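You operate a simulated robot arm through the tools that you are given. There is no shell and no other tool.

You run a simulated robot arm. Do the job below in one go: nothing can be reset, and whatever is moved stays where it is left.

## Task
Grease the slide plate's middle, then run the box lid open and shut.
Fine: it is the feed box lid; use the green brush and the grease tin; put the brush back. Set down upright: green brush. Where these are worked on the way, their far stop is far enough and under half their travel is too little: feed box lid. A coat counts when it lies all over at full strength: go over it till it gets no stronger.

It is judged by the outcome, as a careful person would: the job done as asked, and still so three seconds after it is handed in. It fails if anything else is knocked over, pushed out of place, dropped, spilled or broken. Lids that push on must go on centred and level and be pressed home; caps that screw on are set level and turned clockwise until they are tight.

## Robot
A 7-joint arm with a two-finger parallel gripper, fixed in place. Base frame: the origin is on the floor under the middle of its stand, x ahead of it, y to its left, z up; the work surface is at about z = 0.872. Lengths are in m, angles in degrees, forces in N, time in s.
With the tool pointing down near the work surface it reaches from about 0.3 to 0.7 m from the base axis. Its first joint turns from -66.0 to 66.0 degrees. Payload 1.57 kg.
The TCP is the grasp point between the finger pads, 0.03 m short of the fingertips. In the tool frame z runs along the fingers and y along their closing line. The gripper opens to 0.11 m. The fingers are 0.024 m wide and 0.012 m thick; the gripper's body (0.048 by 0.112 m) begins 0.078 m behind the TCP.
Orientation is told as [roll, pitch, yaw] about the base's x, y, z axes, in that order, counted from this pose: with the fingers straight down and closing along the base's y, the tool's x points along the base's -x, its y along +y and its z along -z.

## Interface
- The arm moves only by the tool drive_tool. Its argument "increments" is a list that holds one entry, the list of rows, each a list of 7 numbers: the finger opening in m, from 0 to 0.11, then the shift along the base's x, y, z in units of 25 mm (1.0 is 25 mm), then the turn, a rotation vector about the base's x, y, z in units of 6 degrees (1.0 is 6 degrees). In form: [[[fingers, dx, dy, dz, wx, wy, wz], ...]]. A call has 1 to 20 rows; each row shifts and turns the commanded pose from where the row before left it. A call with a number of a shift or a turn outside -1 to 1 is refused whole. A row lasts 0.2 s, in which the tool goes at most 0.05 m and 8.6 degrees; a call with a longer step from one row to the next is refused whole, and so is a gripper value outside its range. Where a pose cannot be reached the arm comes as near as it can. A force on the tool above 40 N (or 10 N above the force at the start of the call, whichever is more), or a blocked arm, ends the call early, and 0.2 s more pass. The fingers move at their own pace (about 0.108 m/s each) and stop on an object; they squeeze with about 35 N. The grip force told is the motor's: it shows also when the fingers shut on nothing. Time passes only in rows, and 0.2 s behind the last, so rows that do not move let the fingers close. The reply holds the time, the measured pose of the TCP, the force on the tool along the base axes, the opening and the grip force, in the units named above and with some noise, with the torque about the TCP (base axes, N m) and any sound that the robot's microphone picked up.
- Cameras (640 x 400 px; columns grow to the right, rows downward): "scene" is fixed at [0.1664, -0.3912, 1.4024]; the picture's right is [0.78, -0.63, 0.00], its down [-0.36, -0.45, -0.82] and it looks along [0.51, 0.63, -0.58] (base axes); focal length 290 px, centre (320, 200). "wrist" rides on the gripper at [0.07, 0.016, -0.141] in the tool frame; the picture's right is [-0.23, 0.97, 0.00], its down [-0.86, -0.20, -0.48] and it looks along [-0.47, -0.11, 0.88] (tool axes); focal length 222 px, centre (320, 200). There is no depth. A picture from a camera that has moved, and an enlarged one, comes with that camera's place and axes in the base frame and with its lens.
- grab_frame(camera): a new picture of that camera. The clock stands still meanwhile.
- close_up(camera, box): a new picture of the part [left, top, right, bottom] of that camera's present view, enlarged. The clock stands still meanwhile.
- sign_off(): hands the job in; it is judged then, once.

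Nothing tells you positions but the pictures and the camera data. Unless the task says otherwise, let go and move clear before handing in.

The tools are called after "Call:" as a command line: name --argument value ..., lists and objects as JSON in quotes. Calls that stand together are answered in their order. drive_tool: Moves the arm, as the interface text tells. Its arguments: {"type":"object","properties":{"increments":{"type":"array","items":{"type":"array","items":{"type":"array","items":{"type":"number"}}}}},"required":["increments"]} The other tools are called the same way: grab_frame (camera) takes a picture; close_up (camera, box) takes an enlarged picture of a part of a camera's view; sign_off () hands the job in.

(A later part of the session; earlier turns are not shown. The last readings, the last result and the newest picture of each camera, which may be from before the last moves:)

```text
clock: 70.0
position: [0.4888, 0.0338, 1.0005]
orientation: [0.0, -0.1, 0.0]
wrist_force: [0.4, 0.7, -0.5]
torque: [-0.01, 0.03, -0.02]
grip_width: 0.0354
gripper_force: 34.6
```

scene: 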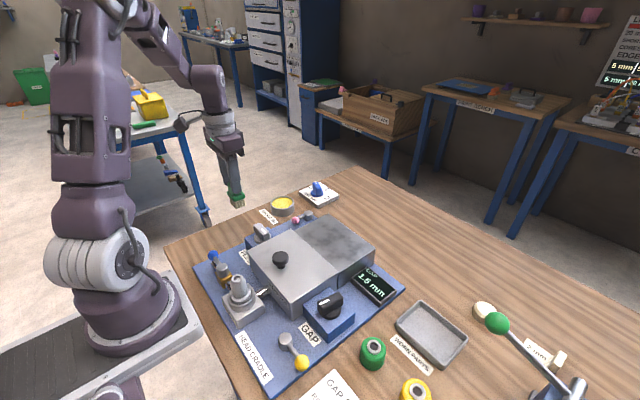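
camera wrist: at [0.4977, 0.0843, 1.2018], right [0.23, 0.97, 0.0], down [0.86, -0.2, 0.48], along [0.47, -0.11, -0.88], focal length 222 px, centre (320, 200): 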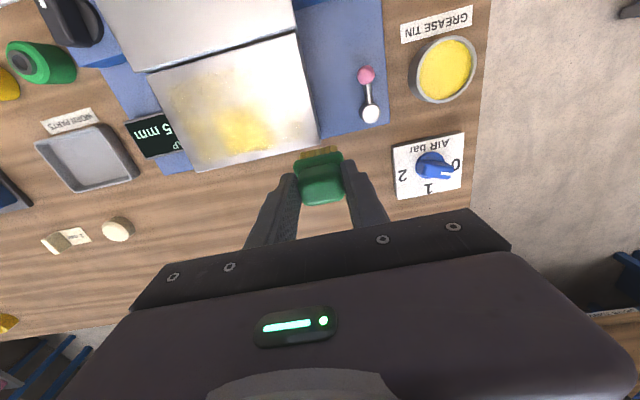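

Call:
drive_tool --increments '[[[0.0, 0, 0, -0.03, 0, 0, 0], [0.0, 0, 0, 0, 0, 0, 0]]]'

```text
clock: 70.6
position: [0.4894, 0.0337, 1.001]
orientation: [0.0, -0.1, 0.0]
wrist_force: [0.5, 0.4, -0.4]
torque: [-0.01, 0.02, -0.02]
grip_width: 0.0353
gripper_force: 35.5
```

Call:
drive_tool --increments '[[[0.0, 0, 0, -0.02, 0, 0, 0], [0.0, 0, 0, 0, 0, 0, 0]]]'

```text
clock: 71.2
position: [0.4895, 0.0337, 1.0003]
orientation: [0.0, 0.1, 0.1]
wrist_force: [0.7, 0.2, 3.8]
torque: [-0.04, 0.01, 0.01]
grip_width: 0.0352
gripper_force: 34.6
```

Call:
drive_tool --increments '[[[0.0, 0, -0.3, -0.01, 0, 0, 0], [0.0, 0, 0.3, 0, 0, 0, 0], [0.0, 0.45, 0, 0, 0, 0, 0], [0.0, 0.45, 0, 0, 0, 0, 0], [0.0, 0.45, 0, 0, 0, 0, 0], [0.0, 0.35, 0, 0, 0, 0, 0], [0.0, 0, -0.3, 0, 0, 0, 0], [0.0, 0, 0.3, 0, 0, 0, 0], [0.0, 0, 0, 0, 0, 0, 0]]]'

Call:
close_up --camera "scene" --box '[305, 200, 391, 272]'

```text
clock: 73.2
position: [0.5308, 0.0332, 1.0001]
orientation: [0.0, -0.2, -0.1]
wrist_force: [2.8, -9.4, 28.2]
torque: [-0.36, -0.12, -0.01]
grip_width: 0.0354
gripper_force: 35.4
```

```text
5.56 times, centred on (348, 236) of scene
camera zoom: at [0.166, -0.3915, 1.4023], right [0.78, -0.63, 0.0], down [-0.36, -0.45, -0.82], along [0.51, 0.63, -0.58], focal length 1614 px, centre (164, 0)
```

zoom: 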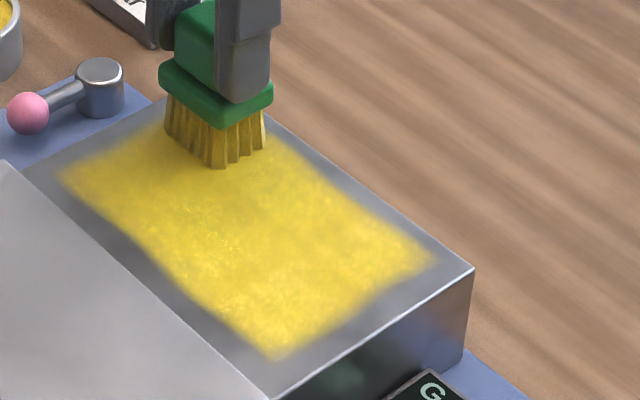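

Call:
drive_tool --increments '[[[0.0, 0, -0.45, 0.005, 0, 0, 0], [0.0, 0, -0.45, 0, 0, 0, 0], [0.0, 0, -0.45, 0, 0, 0, 0], [0.0, 0, -0.45, 0, 0, 0, 0], [0.0, 0, -0.1, -0.01, 0, 0, 0], [0.0, -0.45, 0, 0, 0, 0, 0], [0.0, -0.45, 0, 0, 0, 0, 0], [0.0, -0.45, 0, 0, 0, 0, 0], [0.0, -0.35, 0, 0, 0, 0, 0], [0.0, 0, 0.3, 0, 0, 0, 0], [0.0, 0, -0.3, 0, 0, 0, 0], [0.0, 0, 0, 0, 0, 0, 0]]]'

```text
clock: 75.8
position: [0.4887, -0.0138, 0.9983]
orientation: [0.2, -0.1, 0.0]
wrist_force: [-0.4, 10.0, 26.7]
torque: [0.34, 0.01, 0.05]
grip_width: 0.0352
gripper_force: 35.1
```

Call:
drive_tool --increments '[[[0.0, 0, 0, 0.8, 0, 0, 0], [0.0, 0, 0, 0.8, 0, 0, 0], [0.0, 0, 0, 0.8, 0, 0, 0], [0.0, 0.76, 0.8, 0, 0, 0, 0], [0.0, 0.76, 0.8, 0, 0, 0, 0], [0.0, 0.76, 0.8, 0, 0, 0, 0], [0.0, 0.76, 0.75, 0, 0, 0, 0], [0.0, 0, 0, 0, 0, 0, 0]]]'

Call:
close_up --camera "scene" --box '[305, 210, 391, 272]'

Call:
close_up --camera "wrist" --box '[130, 20, 340, 180]'

Call:
close_up --camera "scene" --box '[290, 150, 370, 210]'

```text
clock: 77.6
position: [0.565, 0.0669, 1.0601]
orientation: [0.0, 0.1, 0.1]
wrist_force: [-0.9, 0.2, -1.3]
torque: [-0.01, -0.01, -0.05]
grip_width: 0.0351
gripper_force: 35.5
```

```text
6.45 times, centred on (348, 241) of scene
camera zoom: at [0.1665, -0.3912, 1.4024], right [0.78, -0.63, 0.0], down [-0.36, -0.45, -0.82], along [0.51, 0.63, -0.58], focal length 1874 px, centre (139, -64)
```

zoom: 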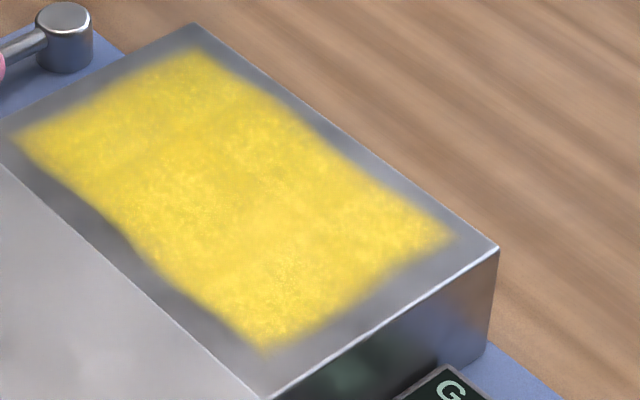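

```text
2.50 times, centred on (235, 100) of wrist
camera zoom: at [0.4955, 0.0836, 1.2017], right [0.23, 0.97, 0.0], down [0.86, -0.2, 0.48], along [0.47, -0.11, -0.88], focal length 555 px, centre (532, 450)
```

zoom: 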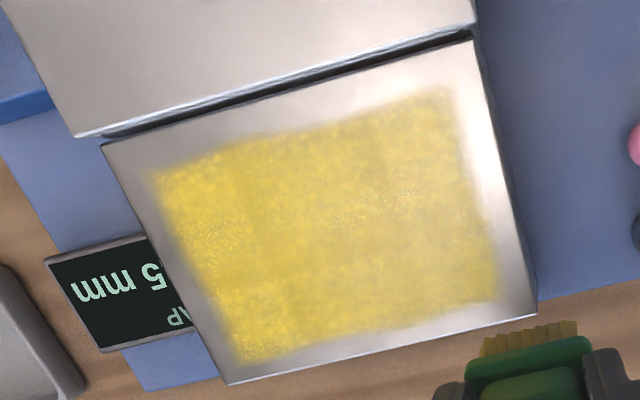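

```text
6.67 times, centred on (330, 180) of scene
camera zoom: at [0.1665, -0.3912, 1.4024], right [0.78, -0.63, 0.0], down [-0.36, -0.45, -0.82], along [0.51, 0.63, -0.58], focal length 1937 px, centre (253, 333)
```

zoom: 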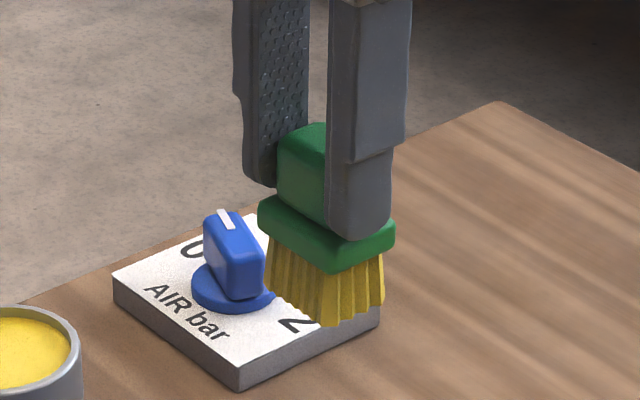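

Call:
close_up --camera "scene" --box '[304, 214, 352, 248]'

Call:
close_up --camera "scene" --box '[326, 232, 378, 268]'

```text
11.76 times, centred on (328, 231) of scene
camera zoom: at [0.1665, -0.3912, 1.4024], right [0.78, -0.63, 0.0], down [-0.36, -0.45, -0.82], along [0.51, 0.63, -0.58], focal length 3418 px, centre (226, -165)
```

zoom: 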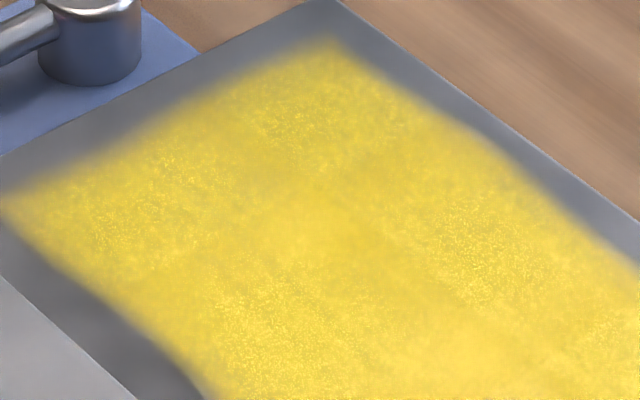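

```text
11.11 times, centred on (352, 250) of scene
camera zoom: at [0.1665, -0.3912, 1.4024], right [0.78, -0.63, 0.0], down [-0.36, -0.45, -0.82], along [0.51, 0.63, -0.58], focal length 3228 px, centre (-36, -356)
```

zoom: 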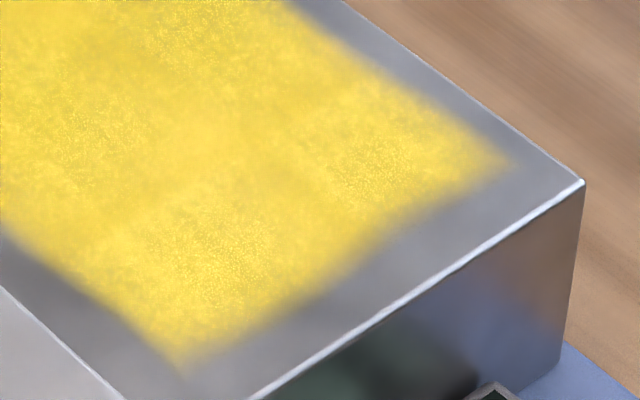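

The extra pass made no visible difference, so the coat is at full strength. Next I'll take the brush back to its original spot at about (0.375, 0.237).

Call:
drive_tool --increments '[[[0.0, -0.95, 0.85, 0, 0, 0, 0], [0.0, -0.95, 0.85, 0, 0, 0, 0], [0.0, -0.95, 0.85, 0, 0, 0, 0], [0.0, -0.95, 0.85, 0, 0, 0, 0], [0.0, -0.95, 0.85, 0, 0, 0, 0], [0.0, -0.95, 0.85, 0, 0, 0, 0], [0.0, -0.95, 0.85, 0, 0, 0, 0], [0.0, -0.95, 0.85, 0, 0, 0, 0], [0.0, 0, 0, -0.8, 0, 0, 0], [0.0, 0, 0, -0.8, 0, 0, 0], [0.0, 0, 0, -0.8, 0, 0, 0], [0.0, 0, 0, 0, 0, 0, 0]]]'

Call:
close_up --camera "scene" --box '[190, 160, 300, 250]'

Call:
close_up --camera "wrist" --box '[240, 110, 400, 230]'

```text
clock: 80.2
position: [0.3747, 0.2349, 1.0007]
orientation: [-0.1, 0.0, 0.0]
wrist_force: [1.1, -0.2, -1.6]
torque: [-0.05, 0.0, 0.02]
grip_width: 0.0352
gripper_force: 35.1
```

```text
4.44 times, centred on (245, 205) of scene
camera zoom: at [0.1664, -0.3912, 1.4024], right [0.78, -0.63, 0.0], down [-0.36, -0.45, -0.82], along [0.51, 0.63, -0.58], focal length 1291 px, centre (653, 178)
```

zoom: 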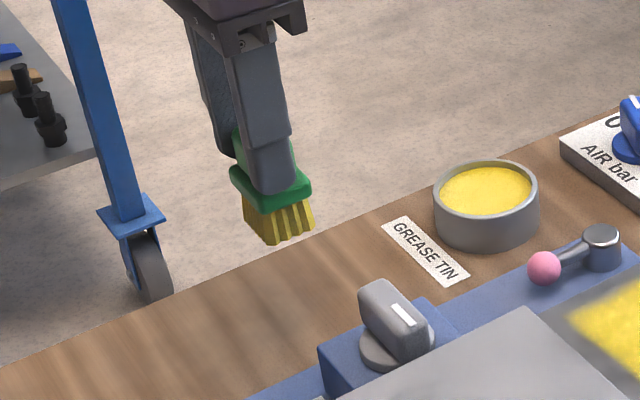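

```text
3.33 times, centred on (320, 170) of wrist
camera zoom: at [0.3044, 0.251, 1.1422], right [0.23, 0.97, 0.0], down [0.86, -0.2, 0.48], along [0.47, -0.11, -0.88], focal length 740 px, centre (320, 300)
```

zoom: 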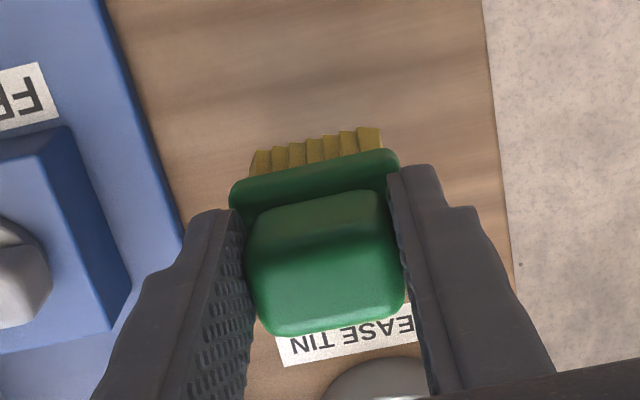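

Call:
drive_tool --increments '[[[0.0, 0.02, 0.08, -0.8, 0, 0, 0], [0.0, 0, 0, -0.8, 0, 0, 0], [0.0, 0, 0, -0.5, 0, 0, 0], [0.0, 0, 0, 0, 0, 0, 0]]]'

Call:
close_up --camera "scene" --box '[200, 180, 280, 240]'

```text
clock: 81.2
position: [0.3755, 0.2364, 0.9477]
orientation: [0.1, 0.0, 0.0]
wrist_force: [-0.2, 0.4, -1.3]
torque: [0.01, -0.02, -0.01]
grip_width: 0.0352
gripper_force: 34.6
```

```text
6.67 times, centred on (240, 210) of scene
camera zoom: at [0.1664, -0.3912, 1.4024], right [0.78, -0.63, 0.0], down [-0.36, -0.45, -0.82], along [0.51, 0.63, -0.58], focal length 1937 px, centre (853, 133)
```

zoom: 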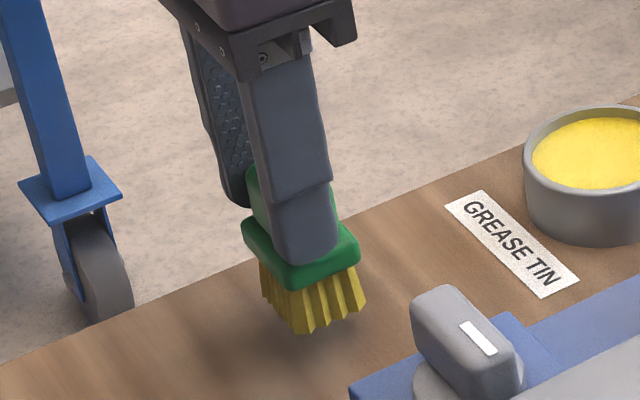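

Call:
drive_tool --increments '[[[0.0, 0, 0, -0.2, 0, 0, 0], [0.0, 0, 0, -0.2, 0, 0, 0], [0.0, 0, 0, 0, 0, 0, 0]]]'

Call:
drive_tool --increments '[[[0.0, 0, 0, -0.06, 0, 0, 0], [0.0, 0, 0, 0, 0, 0, 0]]]'

Call:
close_up --camera "scene" --box '[200, 180, 280, 240]'

```text
clock: 82.0
position: [0.3746, 0.2357, 0.9381]
orientation: [0.1, 0.0, 0.0]
wrist_force: [0.3, -0.9, -0.3]
torque: [0.0, 0.01, -0.01]
grip_width: 0.035
gripper_force: 35.1
```

```text
clock: 82.6
position: [0.3749, 0.2355, 0.9352]
orientation: [0.0, 0.0, 0.1]
wrist_force: [-1.1, -0.1, -1.1]
torque: [-0.04, -0.01, -0.01]
grip_width: 0.0352
gripper_force: 34.9
```

```text
6.67 times, centred on (240, 210) of scene
camera zoom: at [0.1664, -0.3912, 1.4024], right [0.78, -0.63, 0.0], down [-0.36, -0.45, -0.82], along [0.51, 0.63, -0.58], focal length 1937 px, centre (853, 133)
```

zoom: 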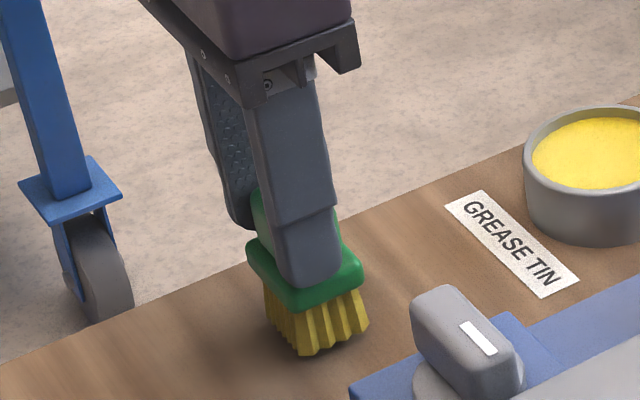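

Call:
drive_tool --increments '[[[0.0, 0, 0, -0.06, 0, 0, 0], [0.0, 0, 0, 0, 0, 0, 0]]]'

Call:
drive_tool --increments '[[[0.0, 0, 0, -0.04, 0, 0, 0], [0.0, 0, 0, 0, 0, 0, 0]]]'

```text
clock: 83.2
position: [0.3748, 0.2363, 0.9347]
orientation: [0.0, 0.1, 0.1]
wrist_force: [0.5, -0.1, -0.5]
torque: [0.01, 0.03, 0.03]
grip_width: 0.0351
gripper_force: 35.4
```

```text
clock: 83.8
position: [0.3748, 0.2357, 0.9329]
orientation: [-0.1, 0.0, 0.0]
wrist_force: [0.4, 0.2, -1.6]
torque: [-0.01, 0.03, 0.01]
grip_width: 0.0352
gripper_force: 35.5
```

Call:
drive_tool --increments '[[[0.0, 0, 0, -0.04, 0, 0, 0], [0.0, 0, 0, 0, 0, 0, 0]]]'

Call:
close_up --camera "scene" --box '[200, 180, 280, 240]'

```text
clock: 84.4
position: [0.3757, 0.2372, 0.9326]
orientation: [0.0, 0.0, 0.0]
wrist_force: [0.4, 0.9, -1.5]
torque: [0.02, 0.02, 0.0]
grip_width: 0.0353
gripper_force: 35.5
```

```text
6.67 times, centred on (240, 210) of scene
camera zoom: at [0.1664, -0.3912, 1.4024], right [0.78, -0.63, 0.0], down [-0.36, -0.45, -0.82], along [0.51, 0.63, -0.58], focal length 1937 px, centre (853, 133)
```

zoom: 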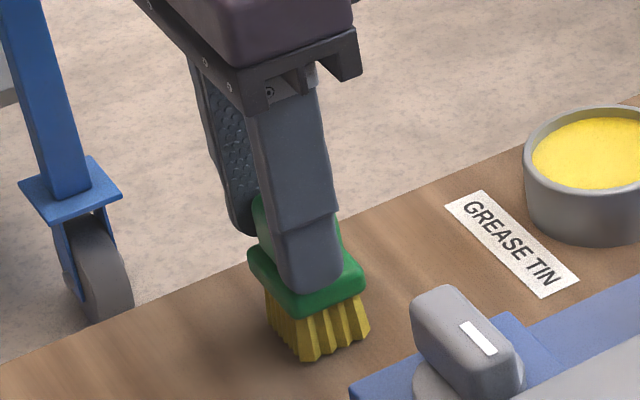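

Call:
drive_tool --increments '[[[0.0, 0, 0, -0.04, 0, 0, 0], [0.0, 0, 0, 0, 0, 0, 0]]]'

Call:
close_up --camera "scene" --box '[210, 195, 270, 235]'

```text
clock: 85.0
position: [0.3745, 0.2366, 0.9308]
orientation: [0.0, 0.0, 0.0]
wrist_force: [-0.2, 0.5, -1.4]
torque: [0.0, 0.01, 0.02]
grip_width: 0.0352
gripper_force: 34.9
```

```text
10.00 times, centred on (240, 215) of scene
camera zoom: at [0.1664, -0.3912, 1.4024], right [0.78, -0.63, 0.0], down [-0.36, -0.45, -0.82], along [0.51, 0.63, -0.58], focal length 2905 px, centre (1120, 50)
```

zoom: 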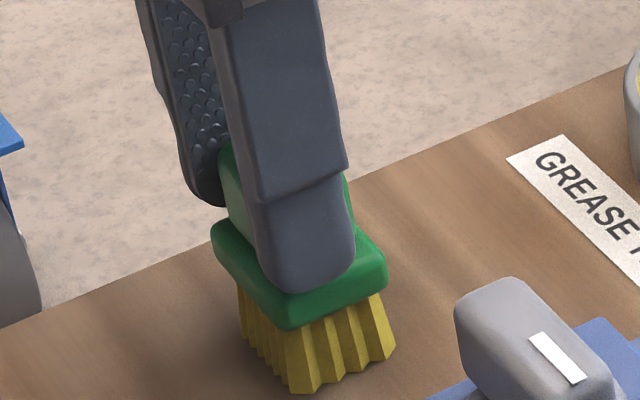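

Call:
drive_tool --increments '[[[0.0, 0, 0, -0.03, 0, 0, 0], [0.0, 0, 0, 0, 0, 0, 0]]]'

Call:
drive_tool --increments '[[[0.0, 0, 0, -0.03, 0, 0, 0], [0.0, 0, 0, 0, 0, 0, 0]]]'

```text
clock: 85.6
position: [0.3743, 0.2368, 0.9309]
orientation: [0.0, -0.1, 0.1]
wrist_force: [-1.3, -0.7, 24.6]
torque: [-0.14, 0.16, 0.03]
grip_width: 0.0351
gripper_force: 35.0
```

```text
clock: 86.2
position: [0.3746, 0.2368, 0.9291]
orientation: [0.1, -0.1, 0.0]
wrist_force: [1.3, -1.2, 28.1]
torque: [-0.09, -0.18, 0.02]
grip_width: 0.035
gripper_force: 34.9
```

Call:
drive_tool --increments '[[[0.0, 0, 0, 0.03, 0, 0, 0], [0.0, 0, 0, 0, 0, 0, 0]]]'

```text
clock: 86.8
position: [0.3743, 0.236, 0.9302]
orientation: [0.0, 0.0, -0.1]
wrist_force: [4.7, 3.1, 13.0]
torque: [0.14, -0.31, -0.02]
grip_width: 0.0352
gripper_force: 35.4
```

Call:
drive_tool --increments '[[[0.045, 0, 0, 0, 0, 0, 0], [0.06, 0, 0, 0, 0, 0, 0], [0.08, 0, 0, 0, 0, 0, 0], [0.08, 0, 0, 0, 0, 0, 0]]]'

Call:
close_up --camera "scene" --box '[200, 180, 280, 240]'

Call:
close_up --camera "wrist" --box '[240, 110, 400, 230]'

```text
clock: 87.8
position: [0.3743, 0.2357, 0.9304]
orientation: [0.0, 0.0, 0.0]
wrist_force: [0.5, 0.0, -0.2]
torque: [0.0, -0.03, 0.01]
grip_width: 0.0799
gripper_force: 0.1
```

```text
6.67 times, centred on (240, 210) of scene
camera zoom: at [0.1664, -0.3912, 1.4024], right [0.78, -0.63, 0.0], down [-0.36, -0.45, -0.82], along [0.51, 0.63, -0.58], focal length 1937 px, centre (853, 133)
```

zoom: 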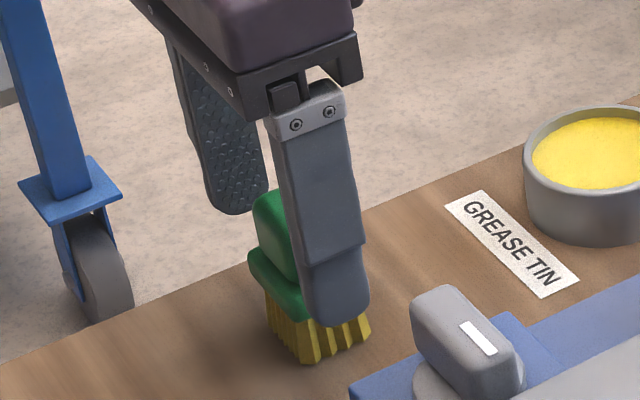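

```text
3.33 times, centred on (320, 170) of wrist
camera zoom: at [0.3047, 0.2523, 1.0726], right [0.23, 0.97, 0.0], down [0.86, -0.2, 0.48], along [0.47, -0.11, -0.88], focal length 740 px, centre (320, 300)
```

zoom: 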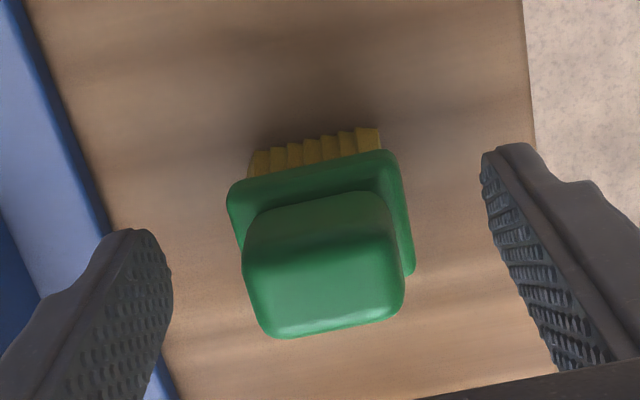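

The brush is standing upright on its old spot. I'll rise clear of it and check.

Call:
drive_tool --increments '[[[0.08, 0, 0, 0.5, 0, 0, 0], [0.08, 0, 0, 1, 0, 0, 0], [0.08, 0, 0, 1, 0, 0, 0], [0.08, 0, 0, 1, 0, 0, 0], [0.08, 0, 0, 1, 0, 0, 0], [0.08, 0, 0, 1, 0, 0, 0], [0.08, 0, 0, 0, 0, 0, 0]]]'

Call:
close_up --camera "scene" --box '[180, 180, 360, 300]'

Call:
grab_frame --camera "wrist"

```text
clock: 89.4
position: [0.3758, 0.2353, 1.0678]
orientation: [0.1, 0.1, 0.1]
wrist_force: [0.0, 0.1, 0.1]
torque: [-0.01, -0.01, -0.01]
grip_width: 0.08
gripper_force: 0.1
```

```text
3.33 times, centred on (270, 240) of scene
camera zoom: at [0.1664, -0.3912, 1.4024], right [0.78, -0.63, 0.0], down [-0.36, -0.45, -0.82], along [0.51, 0.63, -0.58], focal length 968 px, centre (487, 67)
```

zoom: 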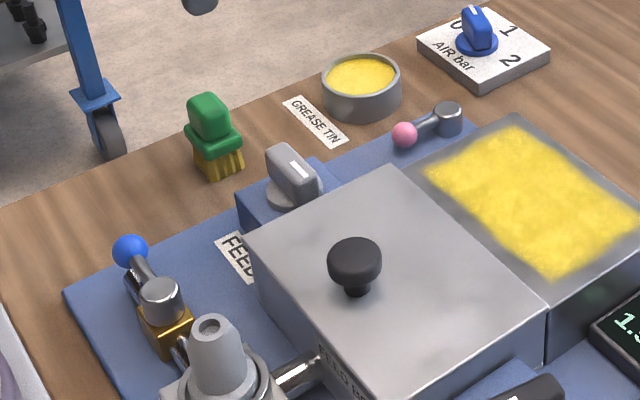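

```text
taken
camera wrist: at [0.3054, 0.2519, 1.2094], right [0.23, 0.97, 0.0], down [0.86, -0.2, 0.48], along [0.47, -0.11, -0.88], focal length 222 px, centre (320, 200)
```

wrist: 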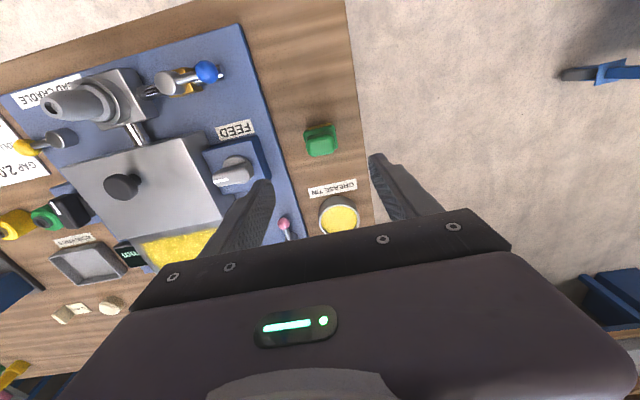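

Now the lid. I'll move above its black knob for a close look.

Call:
drive_tool --increments '[[[0.08, 0, -0.98, 0, 0, 0, 0], [0.08, 0, -0.98, 0, 0, 0, 0], [0.08, 0, -0.98, 0, 0, 0, 0], [0.08, 0, -0.98, 0, 0, 0, 0], [0.08, 0, -0.98, 0, 0, 0, 0], [0.08, 0, -0.98, 0, 0, 0, 0], [0.08, 0, -0.98, 0, 0, 0, 0], [0.08, 0, -0.98, 0, 0, 0, 0], [0.08, 0, -0.98, 0, 0, 0, 0], [0.08, 0, -0.98, 0, 0, 0, 0], [0.08, 0, 0, 0, 0, 0, 0]]]'

Call:
grab_frame --camera "wrist"

Call:
close_up --camera "wrist" --box '[180, 60, 440, 230]'

Call:
close_up --camera "scene" --box '[220, 190, 400, 320]'

```text
clock: 91.8
position: [0.3759, -0.011, 1.0682]
orientation: [0.0, 0.0, 0.0]
wrist_force: [0.3, -1.0, -0.4]
torque: [0.0, 0.02, -0.01]
grip_width: 0.0799
gripper_force: 0.1
```

```text
taken
camera wrist: at [0.3051, 0.0054, 1.2109], right [0.23, 0.97, 0.0], down [0.86, -0.2, 0.48], along [0.47, -0.11, -0.88], focal length 222 px, centre (320, 200)
```

wrist: 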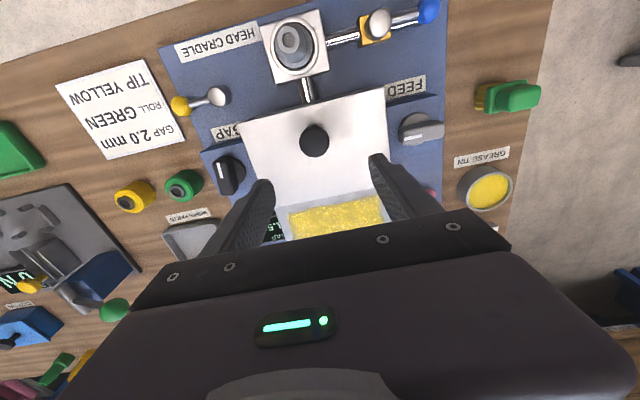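

```text
2.35 times, centred on (310, 145) of wrist
camera zoom: at [0.3051, 0.0054, 1.2109], right [0.23, 0.97, 0.0], down [0.86, -0.2, 0.48], along [0.47, -0.11, -0.88], focal length 523 px, centre (344, 329)
```

zoom: 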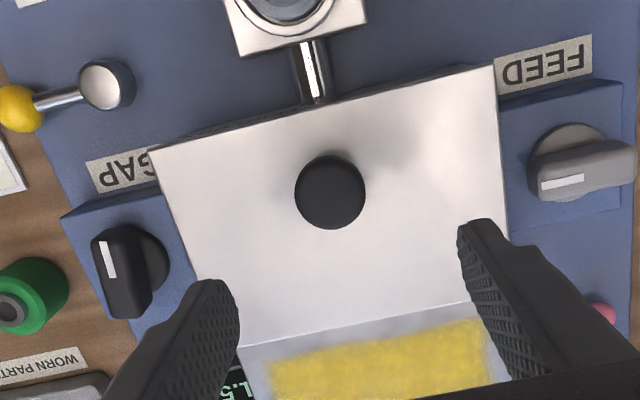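

```text
3.08 times, centred on (310, 255) of scene
camera zoom: at [0.1664, -0.3912, 1.4024], right [0.78, -0.63, 0.0], down [-0.36, -0.45, -0.82], along [0.51, 0.63, -0.58], focal length 894 px, centre (351, 31)
```

zoom: 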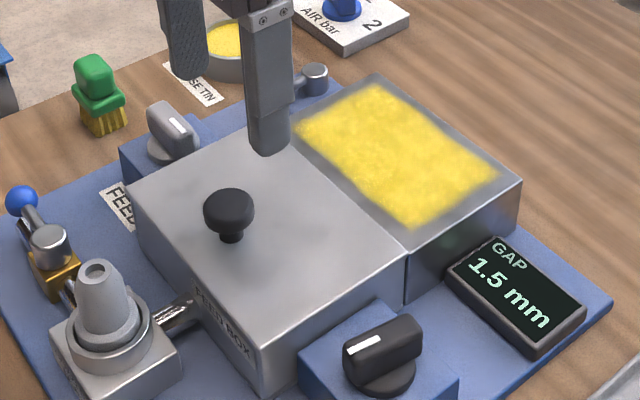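

The knob is centred near (0.3645, -0.015), about 34 mm across, with its top at about z 0.967. I'll lower the open fingers around it.

Call:
drive_tool --increments '[[[0.08, -0.46, -0.16, -0.5, 0, 0, 0], [0.08, 0, 0, -1, 0, 0, 0], [0.08, 0, 0, -1, 0, 0, 0], [0.08, 0, 0, -0.6, 0, 0, 0], [0.08, 0, 0, 0, 0, 0, 0]]]'

Call:
close_up --camera "wrist" --box '[180, 60, 440, 230]'

Call:
close_up --camera "scene" --box '[220, 200, 360, 310]'

```text
clock: 93.0
position: [0.3624, -0.0135, 0.9901]
orientation: [0.0, 0.1, 0.1]
wrist_force: [0.5, -0.2, 0.2]
torque: [0.03, 0.03, 0.03]
grip_width: 0.0798
gripper_force: 0.1
```

```text
2.35 times, centred on (310, 145) of wrist
camera zoom: at [0.2926, 0.0028, 1.1331], right [0.23, 0.97, 0.0], down [0.86, -0.2, 0.48], along [0.47, -0.11, -0.88], focal length 523 px, centre (344, 329)
```

zoom: 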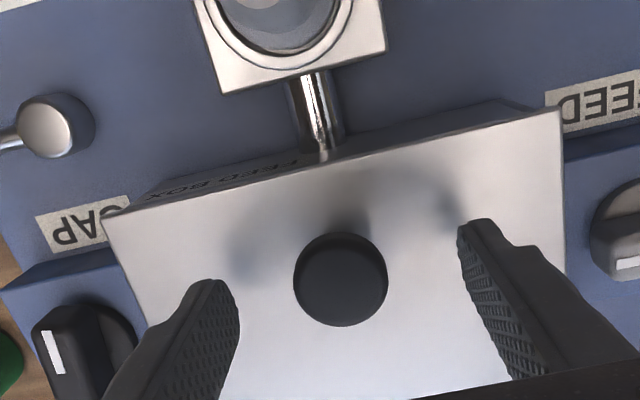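

```text
3.64 times, centred on (290, 255) of scene
camera zoom: at [0.1664, -0.3912, 1.4024], right [0.78, -0.63, 0.0], down [-0.36, -0.45, -0.82], along [0.51, 0.63, -0.58], focal length 1056 px, centre (429, 0)
```

zoom: 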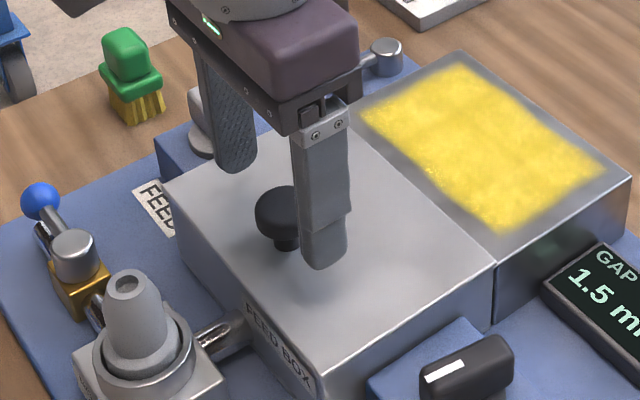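

Call:
drive_tool --increments '[[[0.08, 0, -0.04, -0.4, 0, 0, 0], [0.08, 0, 0, -0.4, 0, 0, 0], [0.08, 0, 0, 0, 0, 0, 0]]]'

Call:
close_up --camera "scene" --box '[240, 210, 340, 290]'

Call:
close_up --camera "wrist" --box '[180, 60, 440, 230]'

```text
clock: 93.8
position: [0.3632, -0.0138, 0.9712]
orientation: [-0.1, 0.0, 0.0]
wrist_force: [-0.7, -0.4, 0.0]
torque: [0.01, 0.03, 0.03]
grip_width: 0.0801
gripper_force: 0.1
```

```text
5.00 times, centred on (290, 250) of scene
camera zoom: at [0.1664, -0.3912, 1.4024], right [0.78, -0.63, 0.0], down [-0.36, -0.45, -0.82], along [0.51, 0.63, -0.58], focal length 1452 px, centre (470, -50)
```

zoom: 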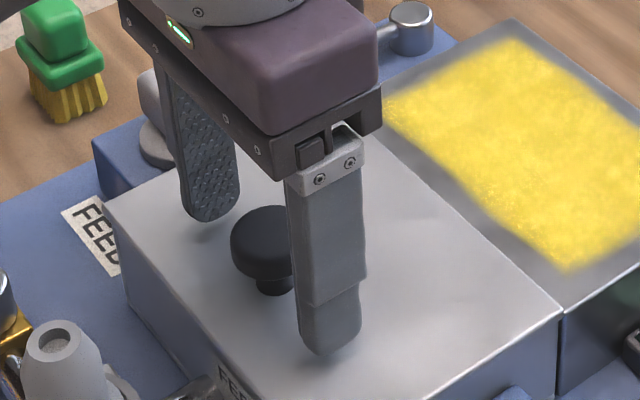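

```text
2.35 times, centred on (310, 145) of wrist
camera zoom: at [0.2929, 0.0023, 1.1132], right [0.23, 0.97, 0.0], down [0.86, -0.2, 0.48], along [0.47, -0.11, -0.88], focal length 523 px, centre (344, 329)
```

zoom: 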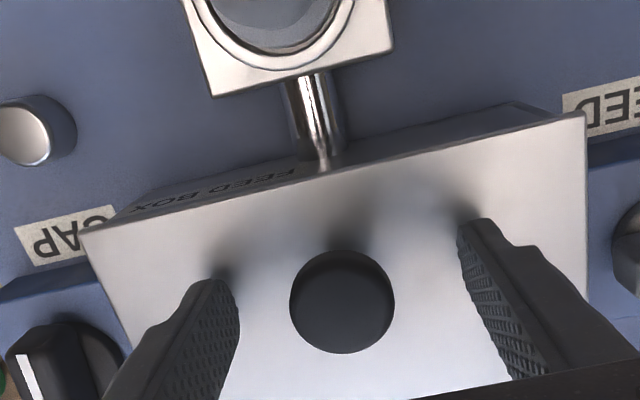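

Call:
drive_tool --increments '[[[0.045, 0, 0, 0, 0, 0, 0], [0.0, 0, 0, 0, 0, 0, 0], [0.0, 0, 0, 0, 0, 0, 0], [0.0, 0, 0, 0, 0, 0, 0]]]'

Call:
close_up --camera "scene" --box '[240, 210, 340, 290]'

```text
clock: 94.8
position: [0.3633, -0.0155, 0.9711]
orientation: [0.1, 0.0, 0.0]
wrist_force: [0.8, -20.3, -4.1]
torque: [-0.31, -0.07, -0.08]
grip_width: 0.0332
gripper_force: 41.3
```

```text
5.00 times, centred on (290, 250) of scene
camera zoom: at [0.1665, -0.3918, 1.4022], right [0.78, -0.63, 0.0], down [-0.36, -0.45, -0.82], along [0.51, 0.63, -0.58], focal length 1452 px, centre (470, -50)
```

zoom: 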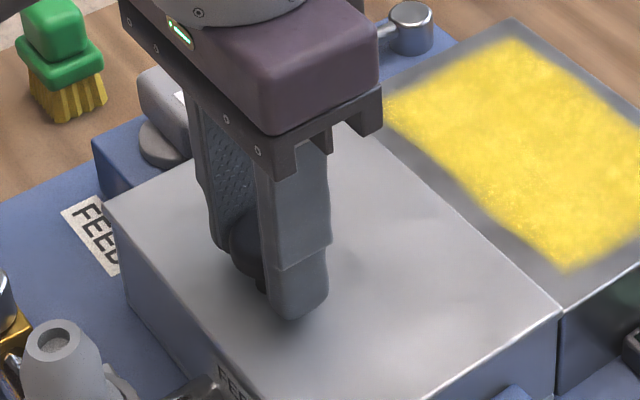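

Call:
drive_tool --increments '[[[0.0, 0, -0.04, 0, 0, 0, 0], [0.0, 0, 0, 0, 0, 0, 0]]]'

```text
clock: 95.4
position: [0.3637, -0.0144, 0.9716]
orientation: [-0.1, -0.1, 0.1]
wrist_force: [-0.9, -12.8, 24.3]
torque: [-0.3, 0.68, -0.08]
grip_width: 0.0334
gripper_force: 41.0
```

Call:
drive_tool --increments '[[[0.0, 0, -0.02, 0, 0, 0, 0], [0.0, 0, 0, 0, 0, 0, 0]]]'

Call:
close_up --camera "scene" --box '[240, 210, 340, 290]'

```text
clock: 96.0
position: [0.3639, -0.0143, 0.9708]
orientation: [0.0, -0.2, 0.2]
wrist_force: [0.7, 0.7, 28.6]
torque: [-0.01, -0.28, 0.07]
grip_width: 0.0332
gripper_force: 41.3
```

```text
5.00 times, centred on (290, 250) of scene
camera zoom: at [0.1661, -0.3912, 1.4024], right [0.78, -0.63, 0.0], down [-0.36, -0.45, -0.82], along [0.51, 0.63, -0.58], focal length 1452 px, centre (470, -50)
```

zoom: 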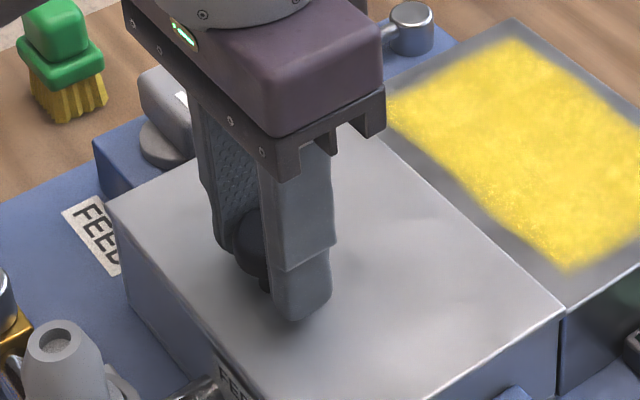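

Call:
drive_tool --increments '[[[0.0, 0, 0, 0.03, 0, 0, 0], [0.0, 0, 0, 0, 0, 0, 0]]]'

```text
clock: 96.6
position: [0.363, -0.0144, 0.9702]
orientation: [0.0, 0.2, 0.1]
wrist_force: [5.5, 3.5, -29.1]
torque: [0.01, -0.12, -0.04]
grip_width: 0.0328
gripper_force: 41.3
```

Call:
drive_tool --increments '[[[0.0, 0, 0, -0.015, 0, 0, 0], [0.0, 0, 0, 0, 0, 0, 0]]]'

```text
clock: 97.2
position: [0.3627, -0.0142, 0.9704]
orientation: [0.0, 0.2, 0.2]
wrist_force: [4.5, 4.6, -25.8]
torque: [0.05, 0.44, 0.02]
grip_width: 0.0332
gripper_force: 41.1
```

Call:
drive_tool --increments '[[[0.0, 0, 0, -0.012, 0, 0, 0], [0.0, 0, 0, 0, 0, 0, 0]]]'

```text
clock: 97.8
position: [0.3625, -0.0149, 0.9707]
orientation: [0.0, 0.0, 0.1]
wrist_force: [-0.5, 3.2, -9.6]
torque: [0.04, 0.57, 0.03]
grip_width: 0.0331
gripper_force: 41.3
```

Up and sideways pulls meet stiff resistance, so the lid must slide along x. I'll test it gently in +x.

Call:
drive_tool --increments '[[[0.0, 0.06, 0, -0.004, 0, 0, 0], [0.0, 0.06, 0, 0, 0, 0, 0], [0.0, 0, 0, 0, 0, 0, 0]]]'

Call:
close_up --camera "scene" --box '[240, 210, 400, 310]'

```text
clock: 98.6
position: [0.3664, -0.0146, 0.9694]
orientation: [0.0, -0.1, 0.1]
wrist_force: [0.1, 8.5, 7.6]
torque: [0.15, 0.54, -0.04]
grip_width: 0.033
gripper_force: 40.9
```

```text
4.00 times, centred on (320, 260) of scene
camera zoom: at [0.1663, -0.391, 1.4024], right [0.78, -0.63, 0.0], down [-0.36, -0.45, -0.82], along [0.51, 0.63, -0.58], focal length 1162 px, centre (320, -40)
```

zoom: 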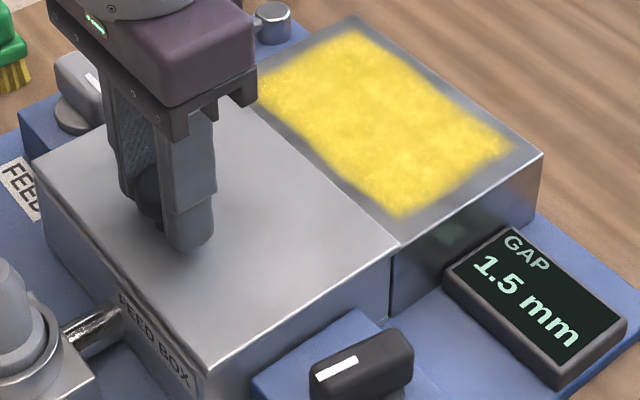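

Call:
drive_tool --increments '[[[0.0, 0.15, 0, 0, 0, 0, 0], [0.0, 0.15, 0, 0, 0, 0, 0], [0.0, 0.15, 0, 0, 0, 0, 0], [0.0, 0, 0, 0, 0, 0, 0]]]'

Call:
close_up --camera "scene" --box '[240, 210, 400, 310]'

Call:
close_up --camera "wrist" --box '[180, 60, 440, 230]'

```text
clock: 99.6
position: [0.3773, -0.0146, 0.9716]
orientation: [0.0, 0.1, 0.1]
wrist_force: [0.4, 5.1, 13.7]
torque: [0.08, -0.24, -0.02]
grip_width: 0.0329
gripper_force: 41.1
```

```text
4.00 times, centred on (320, 260) of scene
camera zoom: at [0.1663, -0.3911, 1.4024], right [0.78, -0.63, 0.0], down [-0.36, -0.45, -0.82], along [0.51, 0.63, -0.58], focal length 1162 px, centre (320, -40)
```

zoom: 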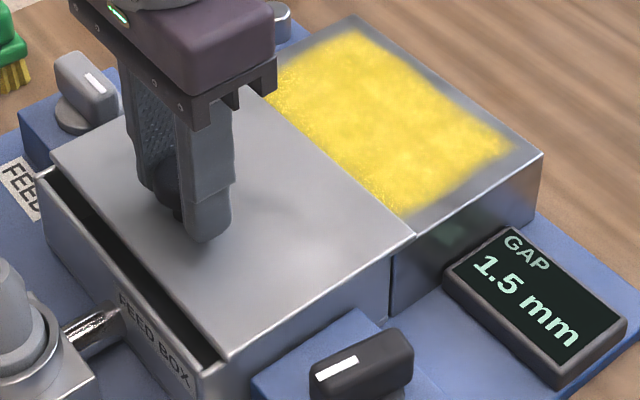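

```text
2.35 times, centred on (310, 145) of wrist
camera zoom: at [0.3075, 0.0013, 1.1128], right [0.23, 0.97, 0.0], down [0.85, -0.2, 0.48], along [0.47, -0.11, -0.88], focal length 523 px, centre (344, 329)
```

zoom: 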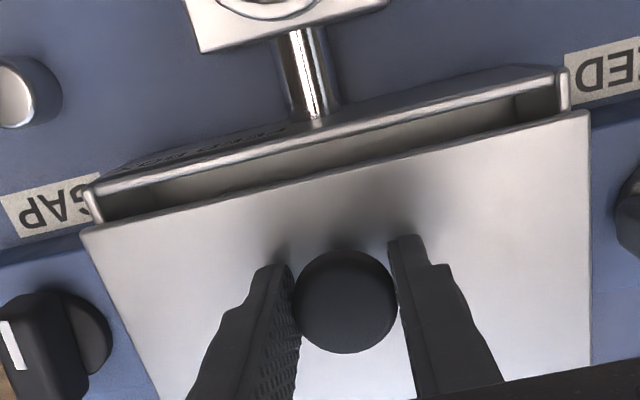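

The lid slides freely in +x and the box is opening. I'll carry on towards the far stop.

Call:
drive_tool --increments '[[[0.0, 0.4, -0.005, 0, 0, 0, 0], [0.0, 0.4, 0, 0, 0, 0, 0], [0.0, 0.4, 0, 0, 0, 0, 0], [0.0, 0.4, 0, 0, 0, 0, 0], [0.0, 0.4, 0, 0, 0, 0, 0], [0.0, 0, 0, 0, 0, 0, 0]]]'

Call:
close_up --camera "scene" --box '[240, 190, 410, 310]'

```text
clock: 101.0
position: [0.4289, -0.0147, 0.9707]
orientation: [0.0, -0.1, 0.1]
wrist_force: [-0.4, 7.2, 30.0]
torque: [0.18, -0.14, 0.06]
grip_width: 0.0332
gripper_force: 41.3
```

```text
3.33 times, centred on (325, 250) of scene
camera zoom: at [0.166, -0.391, 1.4025], right [0.78, -0.63, 0.0], down [-0.36, -0.45, -0.82], along [0.51, 0.63, -0.58], focal length 968 px, centre (303, 33)
```

zoom: 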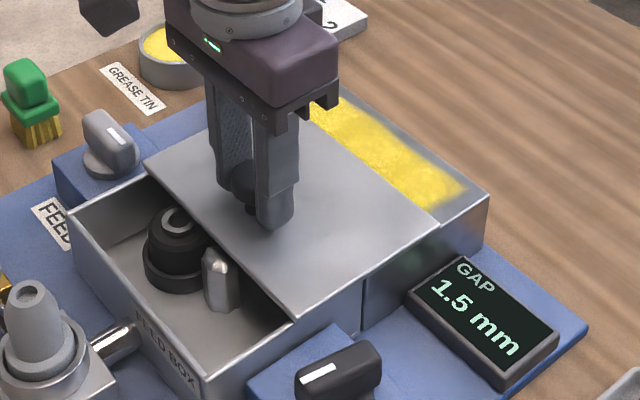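

Call:
drive_tool --increments '[[[0.0, 0.2, -0.01, 0.015, 0, 0, 0], [0.0, 0.3, 0, 0, 0, 0, 0], [0.0, 0.3, 0, 0, 0, 0, 0], [0.0, 0.3, 0, 0, 0, 0, 0], [0.0, 0, 0, 0, 0, 0, 0]]]'

Call:
close_up --camera "scene" --box '[240, 190, 410, 310]'

```text
clock: 102.2
position: [0.4549, -0.0144, 0.9712]
orientation: [0.0, 0.2, 0.2]
wrist_force: [-0.6, 18.1, -15.5]
torque: [0.27, 0.85, 0.01]
grip_width: 0.0331
gripper_force: 41.0
```

```text
3.33 times, centred on (325, 250) of scene
camera zoom: at [0.1667, -0.3907, 1.4025], right [0.78, -0.63, 0.0], down [-0.36, -0.45, -0.82], along [0.51, 0.63, -0.58], focal length 968 px, centre (303, 33)
```

zoom: 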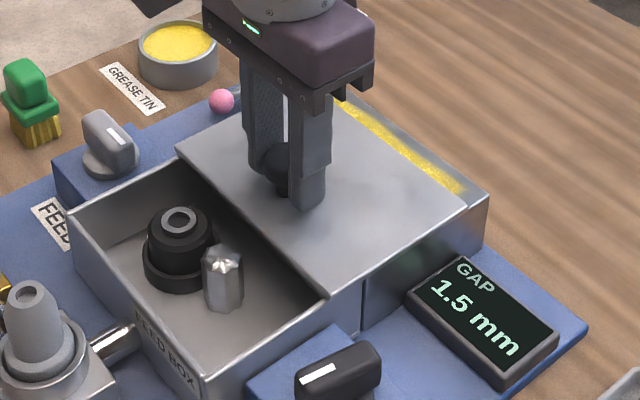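

Call:
drive_tool --increments '[[[0.0, 0.12, 0.02, -0.006, 0, 0, 0], [0.0, 0.2, 0, 0, 0, 0, 0], [0.0, 0.2, 0, 0, 0, 0, 0], [0.0, 0, 0, 0, 0, 0, 0]]]'

Call:
close_up --camera "scene" --box '[240, 190, 410, 310]'

```text
clock: 103.2
position: [0.4678, -0.0153, 0.9708]
orientation: [0.0, 0.0, 0.0]
wrist_force: [-0.1, 12.6, -30.4]
torque: [0.12, 0.14, 0.0]
grip_width: 0.0332
gripper_force: 40.7
```

```text
3.33 times, centred on (325, 250) of scene
camera zoom: at [0.1669, -0.3909, 1.4024], right [0.78, -0.63, 0.0], down [-0.36, -0.45, -0.82], along [0.51, 0.63, -0.58], focal length 968 px, centre (303, 33)
```

zoom: 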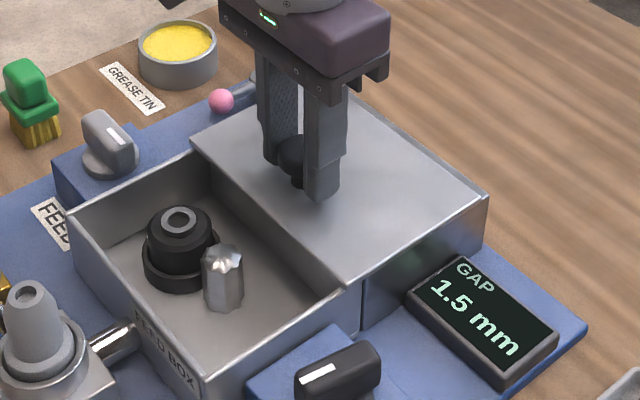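

Call:
drive_tool --increments '[[[0.0, 0.1, 0.012, -0.015, 0, 0, 0], [0.0, 0.12, 0, 0, 0, 0, 0], [0.0, 0.12, 0, 0, 0, 0, 0], [0.0, 0, 0, 0, 0, 0, 0]]]'

Call:
close_up --camera "scene" --box '[240, 190, 410, 310]'

```text
clock: 104.2
position: [0.4779, -0.0148, 0.9705]
orientation: [0.0, -0.2, 0.0]
wrist_force: [-0.6, 8.3, 12.2]
torque: [0.11, 0.72, 0.04]
grip_width: 0.033
gripper_force: 40.9
```

```text
3.33 times, centred on (325, 250) of scene
camera zoom: at [0.1663, -0.391, 1.4024], right [0.78, -0.63, 0.0], down [-0.36, -0.45, -0.82], along [0.51, 0.63, -0.58], focal length 968 px, centre (303, 33)
```

zoom: 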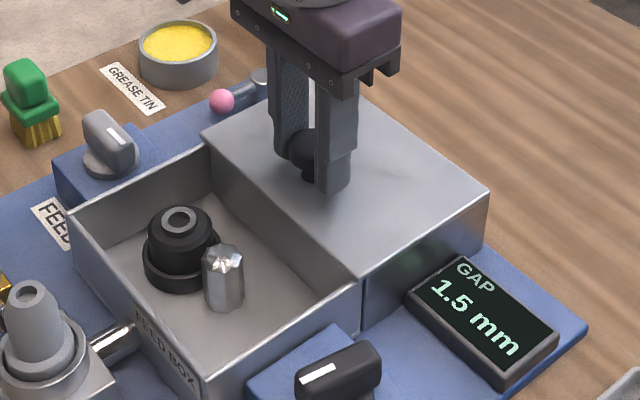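

Call:
drive_tool --increments '[[[0.0, 0.08, 0.005, -0.0, 0, 0, 0], [0.0, 0.08, 0, 0, 0, 0, 0], [0.0, 0, 0, 0, 0, 0, 0]]]'

Call:
close_up --camera "scene" --box '[240, 190, 410, 310]'

```text
clock: 105.0
position: [0.4807, -0.0141, 0.971]
orientation: [0.0, -0.1, 0.0]
wrist_force: [0.4, 2.5, 18.6]
torque: [0.03, -0.54, 0.01]
grip_width: 0.0328
gripper_force: 41.0
```

```text
3.33 times, centred on (325, 250) of scene
camera zoom: at [0.1661, -0.3912, 1.4024], right [0.78, -0.63, 0.0], down [-0.36, -0.45, -0.82], along [0.51, 0.63, -0.58], focal length 968 px, centre (303, 33)
```

zoom: 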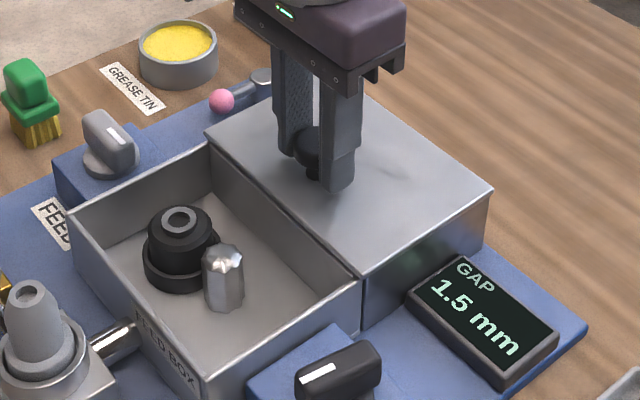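

Call:
drive_tool --increments '[[[0.0, 0.08, 0, 0, 0, 0, 0], [0.0, 0.08, 0, 0, 0, 0, 0], [0.0, 0, 0, 0, 0, 0, 0]]]'

```text
clock: 105.8
position: [0.4837, -0.0147, 0.9686]
orientation: [0.0, 0.4, 0.0]
wrist_force: [-23.9, -1.1, 17.0]
torque: [-0.01, 0.46, 0.0]
grip_width: 0.0333
gripper_force: 40.8
```

The lid has reached its far stop, with a 24 N push-back after about 0.12 m of travel. Now I'll run it back shut.

Call:
drive_tool --increments '[[[0.0, -0.2, 0, 0.01, 0, 0, 0], [0.0, -0.4, 0, 0, 0, 0, 0], [0.0, -0.4, 0, 0, 0, 0, 0], [0.0, -0.4, 0, 0, 0, 0, 0], [0.0, -0.4, 0, 0, 0, 0, 0], [0.0, 0, 0, 0, 0, 0, 0]]]'

Call:
close_up --camera "scene" --box '[240, 190, 410, 310]'

```text
clock: 107.2
position: [0.438, -0.0157, 0.971]
orientation: [0.1, 0.1, 0.0]
wrist_force: [0.3, -14.0, -29.7]
torque: [-0.11, 0.02, 0.03]
grip_width: 0.0331
gripper_force: 41.0
```

```text
3.33 times, centred on (325, 250) of scene
camera zoom: at [0.1668, -0.3916, 1.4022], right [0.78, -0.63, 0.0], down [-0.36, -0.45, -0.82], along [0.51, 0.63, -0.58], focal length 968 px, centre (303, 33)
```

zoom: 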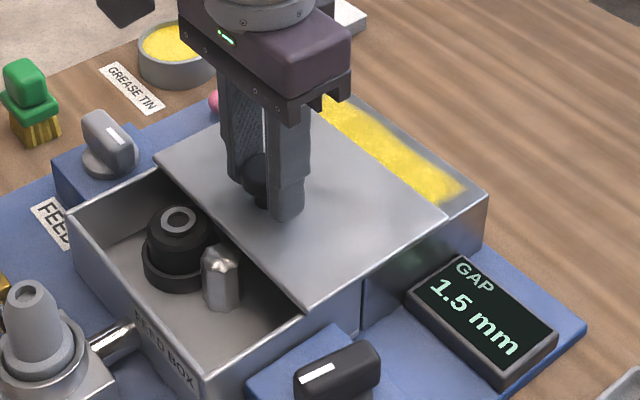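

Call:
drive_tool --increments '[[[0.0, -0.3, -0.015, -0.015, 0, 0, 0], [0.0, -0.4, 0, 0, 0, 0, 0], [0.0, -0.4, 0, 0, 0, 0, 0], [0.0, -0.4, 0, 0, 0, 0, 0], [0.0, -0.4, 0, 0, 0, 0, 0], [0.0, -0.4, 0, 0, 0, 0, 0], [0.0, 0, 0, 0, 0, 0, 0]]]'

Call:
close_up --camera "scene" --box '[240, 190, 410, 310]'

```text
clock: 108.8
position: [0.3811, -0.0136, 0.9709]
orientation: [-0.1, 0.0, 0.0]
wrist_force: [1.1, -18.6, 29.7]
torque: [-0.42, -0.29, 0.0]
grip_width: 0.0331
gripper_force: 41.1
```

```text
3.33 times, centred on (325, 250) of scene
camera zoom: at [0.1661, -0.3917, 1.4022], right [0.78, -0.63, 0.0], down [-0.36, -0.45, -0.82], along [0.51, 0.63, -0.58], focal length 968 px, centre (303, 33)
```

zoom: 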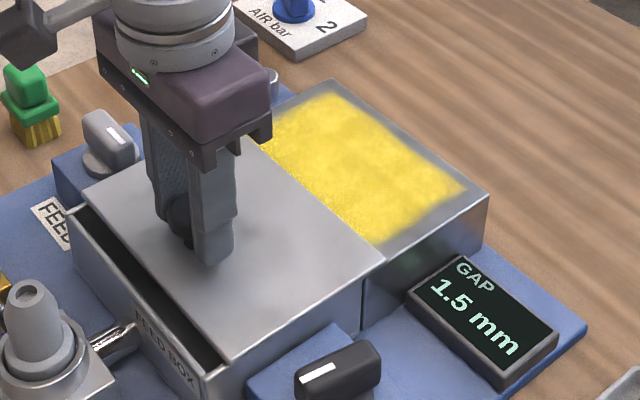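

Call:
drive_tool --increments '[[[0.0, -0.2, -0.02, 0.012, 0, 0, 0], [0.0, -0.2, 0, 0, 0, 0, 0], [0.0, -0.2, 0, 0, 0, 0, 0], [0.0, 0, 0, 0, 0, 0, 0]]]'

Call:
drive_tool --increments '[[[0.0, -0.08, 0, 0, 0, 0, 0], [0.0, -0.06, 0, 0, 0, 0, 0], [0.0, 0, 0, 0, 0, 0, 0]]]'

Call:
close_up --camera "scene" --box '[240, 210, 400, 310]'

```text
clock: 109.8
position: [0.3665, -0.0155, 0.9704]
orientation: [0.0, 0.2, 0.1]
wrist_force: [-0.7, 0.0, -22.1]
torque: [0.03, -0.32, 0.03]
grip_width: 0.0331
gripper_force: 41.1
```

```text
clock: 110.6
position: [0.3637, -0.0151, 0.97]
orientation: [0.0, 0.0, 0.1]
wrist_force: [0.2, 16.0, 10.1]
torque: [0.25, 0.55, 0.08]
grip_width: 0.0331
gripper_force: 41.1
```

```text
4.00 times, centred on (320, 260) of scene
camera zoom: at [0.1663, -0.3908, 1.4025], right [0.78, -0.63, 0.0], down [-0.36, -0.45, -0.82], along [0.51, 0.63, -0.58], focal length 1162 px, centre (320, -40)
```

zoom: 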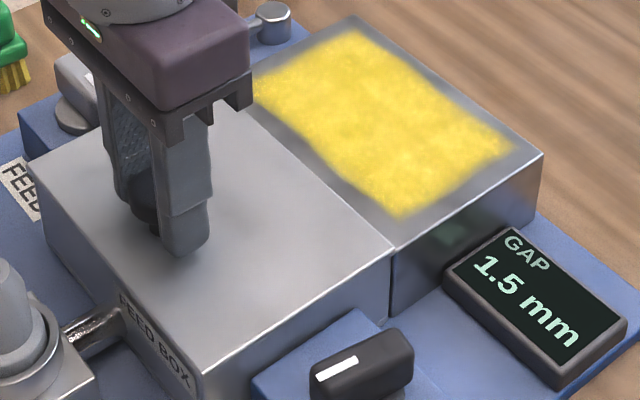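

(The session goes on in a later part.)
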